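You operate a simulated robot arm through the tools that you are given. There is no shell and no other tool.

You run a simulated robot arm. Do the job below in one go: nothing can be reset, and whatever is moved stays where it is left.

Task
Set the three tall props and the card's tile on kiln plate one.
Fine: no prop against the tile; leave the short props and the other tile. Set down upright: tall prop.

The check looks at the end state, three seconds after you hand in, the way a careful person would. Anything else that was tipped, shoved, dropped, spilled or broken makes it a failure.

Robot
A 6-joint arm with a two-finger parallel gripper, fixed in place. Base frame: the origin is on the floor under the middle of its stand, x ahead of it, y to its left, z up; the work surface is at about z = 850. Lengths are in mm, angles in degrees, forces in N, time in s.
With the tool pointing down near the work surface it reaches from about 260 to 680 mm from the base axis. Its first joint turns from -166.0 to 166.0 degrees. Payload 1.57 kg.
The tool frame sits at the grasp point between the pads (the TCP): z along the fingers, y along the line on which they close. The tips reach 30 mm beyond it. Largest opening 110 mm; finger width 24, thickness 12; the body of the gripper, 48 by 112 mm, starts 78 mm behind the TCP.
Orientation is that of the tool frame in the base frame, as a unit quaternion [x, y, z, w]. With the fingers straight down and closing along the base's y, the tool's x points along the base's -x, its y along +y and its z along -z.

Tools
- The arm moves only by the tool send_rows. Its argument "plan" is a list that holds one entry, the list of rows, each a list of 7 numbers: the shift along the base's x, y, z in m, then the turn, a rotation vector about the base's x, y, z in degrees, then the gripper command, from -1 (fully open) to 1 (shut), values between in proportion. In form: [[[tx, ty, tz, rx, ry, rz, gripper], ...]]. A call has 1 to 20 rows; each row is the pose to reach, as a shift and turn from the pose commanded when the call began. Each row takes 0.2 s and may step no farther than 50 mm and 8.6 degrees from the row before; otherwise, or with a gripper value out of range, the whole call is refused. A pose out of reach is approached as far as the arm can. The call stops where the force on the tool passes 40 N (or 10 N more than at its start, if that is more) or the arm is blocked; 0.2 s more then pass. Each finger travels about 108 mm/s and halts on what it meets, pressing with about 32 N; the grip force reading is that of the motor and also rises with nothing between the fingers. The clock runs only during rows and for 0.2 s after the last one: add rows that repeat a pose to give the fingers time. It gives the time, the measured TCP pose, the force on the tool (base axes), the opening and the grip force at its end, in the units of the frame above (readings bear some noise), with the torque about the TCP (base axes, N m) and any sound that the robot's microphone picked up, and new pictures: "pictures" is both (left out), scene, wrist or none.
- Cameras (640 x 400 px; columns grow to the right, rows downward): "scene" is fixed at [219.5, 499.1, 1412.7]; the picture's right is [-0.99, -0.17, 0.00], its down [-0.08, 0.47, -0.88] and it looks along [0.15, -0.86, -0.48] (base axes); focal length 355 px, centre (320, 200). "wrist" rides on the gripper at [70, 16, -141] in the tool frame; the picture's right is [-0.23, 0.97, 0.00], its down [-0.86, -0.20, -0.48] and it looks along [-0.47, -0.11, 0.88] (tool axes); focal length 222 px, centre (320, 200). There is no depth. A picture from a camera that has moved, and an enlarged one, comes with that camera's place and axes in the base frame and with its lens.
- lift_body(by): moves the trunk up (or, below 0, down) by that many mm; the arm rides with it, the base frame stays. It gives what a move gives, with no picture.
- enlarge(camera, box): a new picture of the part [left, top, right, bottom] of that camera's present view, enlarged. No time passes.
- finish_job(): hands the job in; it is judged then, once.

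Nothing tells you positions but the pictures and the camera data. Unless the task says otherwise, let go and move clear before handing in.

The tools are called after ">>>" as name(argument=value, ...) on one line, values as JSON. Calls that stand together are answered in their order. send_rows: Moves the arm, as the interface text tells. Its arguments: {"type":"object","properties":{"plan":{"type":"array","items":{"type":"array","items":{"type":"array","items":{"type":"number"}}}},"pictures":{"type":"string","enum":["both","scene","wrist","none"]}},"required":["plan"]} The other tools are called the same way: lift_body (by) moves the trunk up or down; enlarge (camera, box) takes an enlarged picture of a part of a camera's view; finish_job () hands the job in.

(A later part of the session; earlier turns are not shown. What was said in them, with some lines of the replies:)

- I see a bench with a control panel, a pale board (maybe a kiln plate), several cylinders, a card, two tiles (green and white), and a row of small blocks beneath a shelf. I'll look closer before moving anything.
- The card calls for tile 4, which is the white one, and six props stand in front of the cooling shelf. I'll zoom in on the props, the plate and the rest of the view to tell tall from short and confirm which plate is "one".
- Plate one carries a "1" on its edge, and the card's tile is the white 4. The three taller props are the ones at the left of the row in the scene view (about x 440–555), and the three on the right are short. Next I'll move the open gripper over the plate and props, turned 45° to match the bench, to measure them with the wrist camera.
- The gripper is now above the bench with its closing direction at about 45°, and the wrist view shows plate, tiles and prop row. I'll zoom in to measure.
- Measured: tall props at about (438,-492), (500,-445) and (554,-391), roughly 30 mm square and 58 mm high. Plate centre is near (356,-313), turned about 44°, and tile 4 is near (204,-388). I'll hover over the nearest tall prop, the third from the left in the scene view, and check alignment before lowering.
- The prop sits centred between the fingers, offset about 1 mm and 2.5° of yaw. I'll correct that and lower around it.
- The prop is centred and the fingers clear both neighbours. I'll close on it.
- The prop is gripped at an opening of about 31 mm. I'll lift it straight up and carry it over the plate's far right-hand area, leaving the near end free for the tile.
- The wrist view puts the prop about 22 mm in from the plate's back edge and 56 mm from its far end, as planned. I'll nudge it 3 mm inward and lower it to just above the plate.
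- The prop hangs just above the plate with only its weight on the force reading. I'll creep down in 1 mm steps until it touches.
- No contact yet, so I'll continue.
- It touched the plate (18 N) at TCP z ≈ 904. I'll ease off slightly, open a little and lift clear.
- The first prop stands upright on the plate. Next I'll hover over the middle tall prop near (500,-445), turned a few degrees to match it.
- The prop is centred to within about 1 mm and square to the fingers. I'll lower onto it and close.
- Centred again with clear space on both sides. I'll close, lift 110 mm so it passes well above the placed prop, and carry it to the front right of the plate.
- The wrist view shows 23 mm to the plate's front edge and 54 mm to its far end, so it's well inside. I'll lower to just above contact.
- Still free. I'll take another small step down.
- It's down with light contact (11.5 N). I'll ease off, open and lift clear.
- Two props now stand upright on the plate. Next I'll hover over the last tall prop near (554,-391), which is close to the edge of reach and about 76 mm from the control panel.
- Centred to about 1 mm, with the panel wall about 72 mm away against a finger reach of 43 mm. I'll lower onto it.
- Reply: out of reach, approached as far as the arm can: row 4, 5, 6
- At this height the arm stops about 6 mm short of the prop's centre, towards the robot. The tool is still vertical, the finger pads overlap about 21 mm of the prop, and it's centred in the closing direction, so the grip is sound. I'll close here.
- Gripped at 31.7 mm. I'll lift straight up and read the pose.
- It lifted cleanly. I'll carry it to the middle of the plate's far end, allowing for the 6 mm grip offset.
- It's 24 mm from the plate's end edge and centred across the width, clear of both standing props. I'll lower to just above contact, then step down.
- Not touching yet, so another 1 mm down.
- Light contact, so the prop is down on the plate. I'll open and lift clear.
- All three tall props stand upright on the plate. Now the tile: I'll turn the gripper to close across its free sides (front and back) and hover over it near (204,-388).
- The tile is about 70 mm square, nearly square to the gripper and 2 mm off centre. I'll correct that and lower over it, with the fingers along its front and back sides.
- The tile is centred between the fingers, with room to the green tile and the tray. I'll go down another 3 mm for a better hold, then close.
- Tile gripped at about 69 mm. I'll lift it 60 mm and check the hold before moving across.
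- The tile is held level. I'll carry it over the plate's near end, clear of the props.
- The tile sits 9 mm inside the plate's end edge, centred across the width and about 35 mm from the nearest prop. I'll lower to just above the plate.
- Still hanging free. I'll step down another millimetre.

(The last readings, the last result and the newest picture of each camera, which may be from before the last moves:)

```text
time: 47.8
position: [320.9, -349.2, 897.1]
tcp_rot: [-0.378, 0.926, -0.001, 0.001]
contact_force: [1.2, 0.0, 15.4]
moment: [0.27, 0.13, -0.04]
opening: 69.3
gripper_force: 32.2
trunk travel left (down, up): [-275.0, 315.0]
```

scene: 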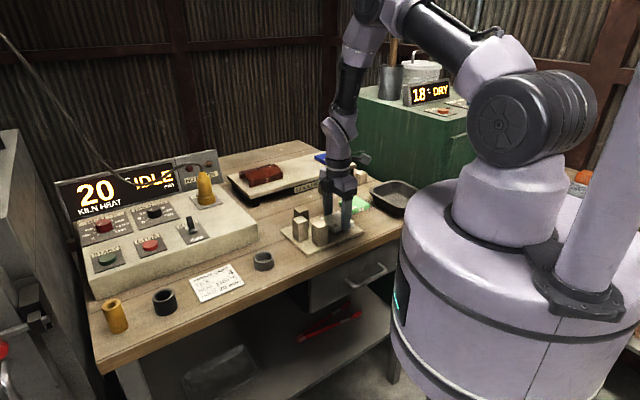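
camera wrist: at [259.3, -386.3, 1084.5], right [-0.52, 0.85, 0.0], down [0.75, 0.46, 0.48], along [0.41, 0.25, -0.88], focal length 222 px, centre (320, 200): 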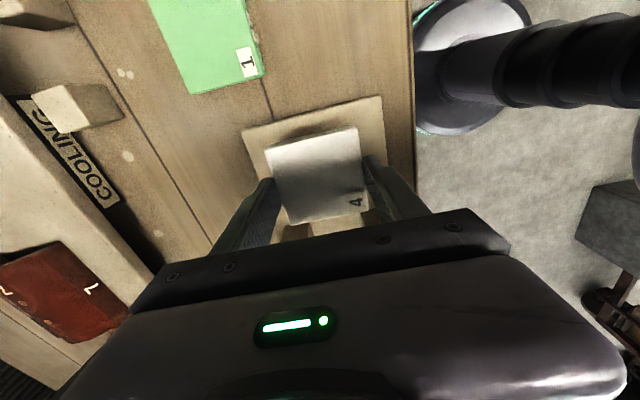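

The tile is in contact with the plate. I'll ease off slightly, open and lift clear.

>>> send_rows(plan=[[[0, 0, 0.0004, 0, 0, 0, 1], [0, 0, 0.0004, 0, 0, 0, -0.35], [0, 0, 0.0004, 0, 0, 0, -0.5], [0, 0, 0.0004, 0, 0, 0, -0.5], [0, 0, 0.02, 0, 0, 0, -0.5], [0, 0, 0.055, 0, 0, 0, -0.5], [0, 0, 0.1, 0, 0, 0, -0.5], [0, 0, 0.14, 0, 0, 0, -0.5], [0, 0, 0.14, 0, 0, 0, -0.5]]], pictures="both")

>>> enlarge(camera="scene", box=[260, 170, 420, 270])

>>> enlarge(camera="wrist", box=[160, 40, 480, 240])

```text
time: 49.8
position: [319.6, -348.6, 1035.6]
tcp_rot: [-0.378, 0.926, -0.001, 0.0]
contact_force: [0.5, 0.6, 0.8]
moment: [-0.01, 0.0, -0.02]
opening: 82.5
gripper_force: 0.0
trunk travel left (down, up): [-275.0, 315.0]
camera wrist: at [259.0, -386.2, 1176.3], right [-0.52, 0.85, 0.0], down [0.75, 0.46, 0.48], along [0.41, 0.25, -0.88], focal length 222 px, centre (320, 200)
```

scene: 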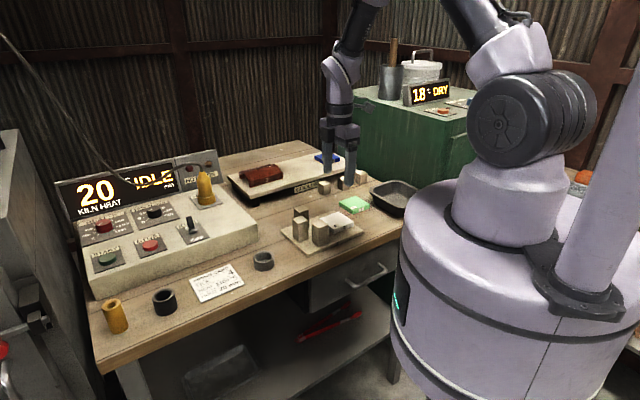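
wrist: 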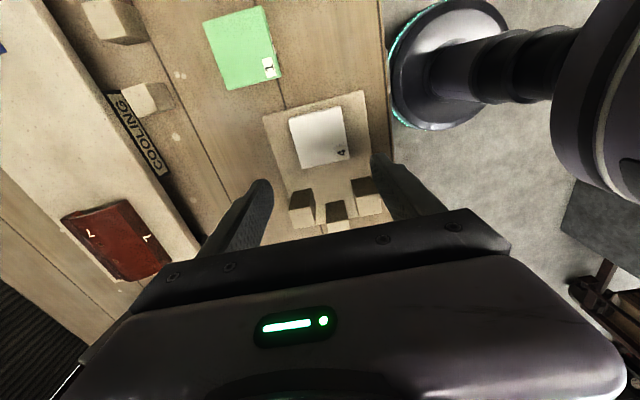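

```text
4.00 times, centred on (340, 220) of scene
camera zoom: at [219.5, 499.1, 1412.7], right [-0.99, -0.17, 0.0], down [-0.08, 0.47, -0.88], along [0.15, -0.86, -0.48], focal length 1418 px, centre (240, 120)
```

zoom: 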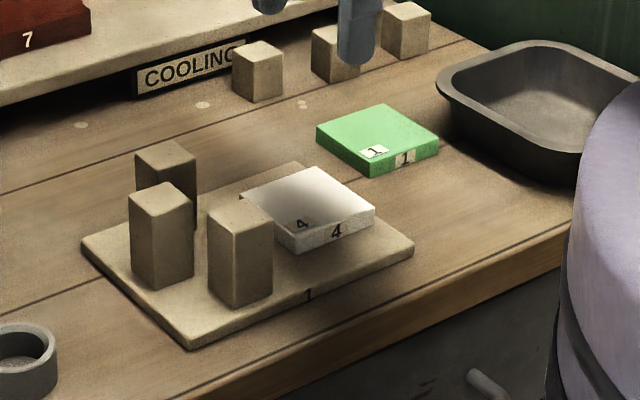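

```text
2.00 times, centred on (320, 140) of wrist
camera zoom: at [259.0, -386.2, 1176.3], right [-0.52, 0.85, 0.0], down [0.75, 0.46, 0.48], along [0.41, 0.25, -0.88], focal length 444 px, centre (320, 320)
```

zoom: 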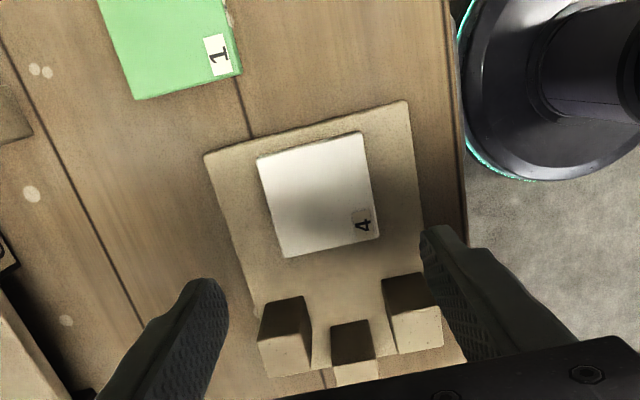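

The tile lies flat on the plate, well apart from all three upright props. I'll back the arm away to an open spot and do a last check of the whole scene.

>>> send_rows(plan=[[[-0.01, -0.01, 0.03, 0, 0, 0, -0.5], [-0.035, -0.025, 0.05, 0, 0, 0, -0.5], [-0.065, -0.045, 0.055, 0, 0, 0, -0.5], [-0.095, -0.065, 0.055, 0, 0, 0, -0.5], [-0.1, -0.07, 0.055, 0, 0, 0, -0.5], [-0.1, -0.07, 0.055, 0, 0, 0, -0.5]]], pictures="both")

>>> enlarge(camera="scene", box=[275, 185, 371, 245])

>>> enlarge(camera="scene", box=[220, 140, 420, 265])

```text
time: 51.2
position: [220.7, -419.1, 1090.1]
tcp_rot: [-0.378, 0.926, 0.0, 0.0]
contact_force: [-0.2, 0.0, -0.5]
moment: [-0.02, -0.02, 0.02]
opening: 82.6
gripper_force: 0.1
trunk travel left (down, up): [-275.0, 315.0]
camera wrist: at [158.9, -456.7, 1231.3], right [-0.52, 0.85, 0.0], down [0.75, 0.46, 0.48], along [0.41, 0.25, -0.88], focal length 222 px, centre (320, 200)
```

scene: 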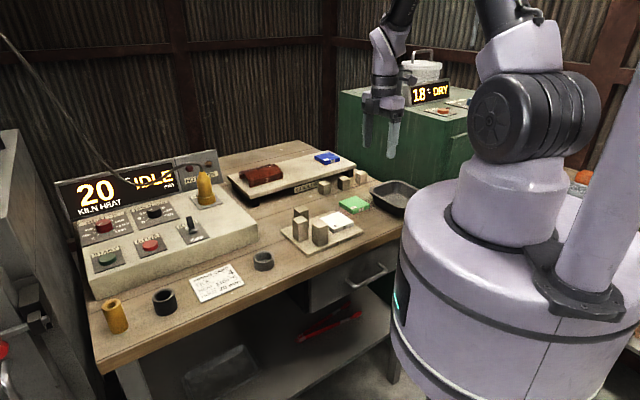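
wrist: 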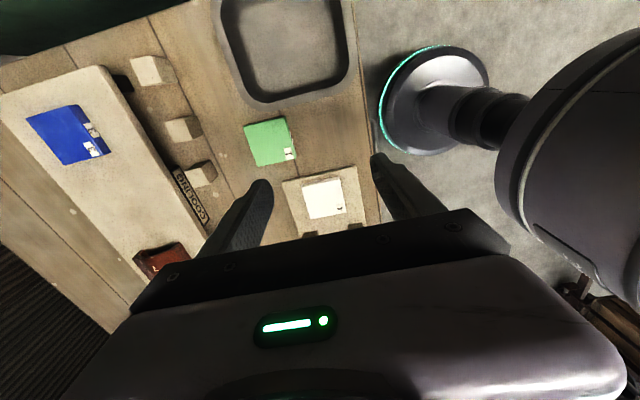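

```text
6.67 times, centred on (323, 215) of scene
camera zoom: at [219.5, 499.1, 1412.7], right [-0.99, -0.17, 0.0], down [-0.08, 0.47, -0.88], along [0.15, -0.86, -0.48], focal length 2364 px, centre (300, 100)
```

zoom: 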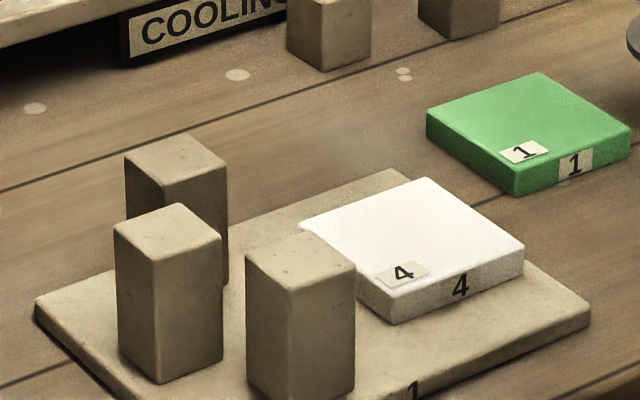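

```text
3.20 times, centred on (320, 202) of scene
camera zoom: at [219.5, 499.1, 1412.7], right [-0.99, -0.17, 0.0], down [-0.08, 0.47, -0.88], along [0.15, -0.86, -0.48], focal length 1135 px, centre (320, 192)
```

zoom: 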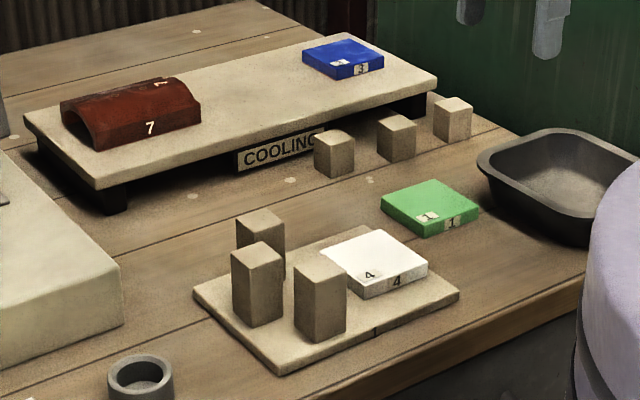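

The three tall props stand upright on plate one, and tile 4 lies flat on it with clear gaps. The short props, green tile and everything else are where they started, and the gripper is empty and clear, so I'm handing the job in.

>>> finish_job()

```text
The job is handed in.
```

The three tall props and tile 4, the one named on the firing card, are on kiln plate one, and I've handed the job in.

- **Props:** all three stand upright at the far end of the plate, each fully on it.
- **Tile:** it lies flat at the other end, about 9 mm in from the plate's edge. By my camera measurements it's roughly 35 mm from the nearest prop.
- **Everything else:** in the last pictures the three short props, the green tile and the other items were where they started. The gripper was empty and clear of the bench.

The arm couldn't quite reach the centre of the last prop, so I gripped it about 6 mm off centre. It still lifted and set down cleanly.
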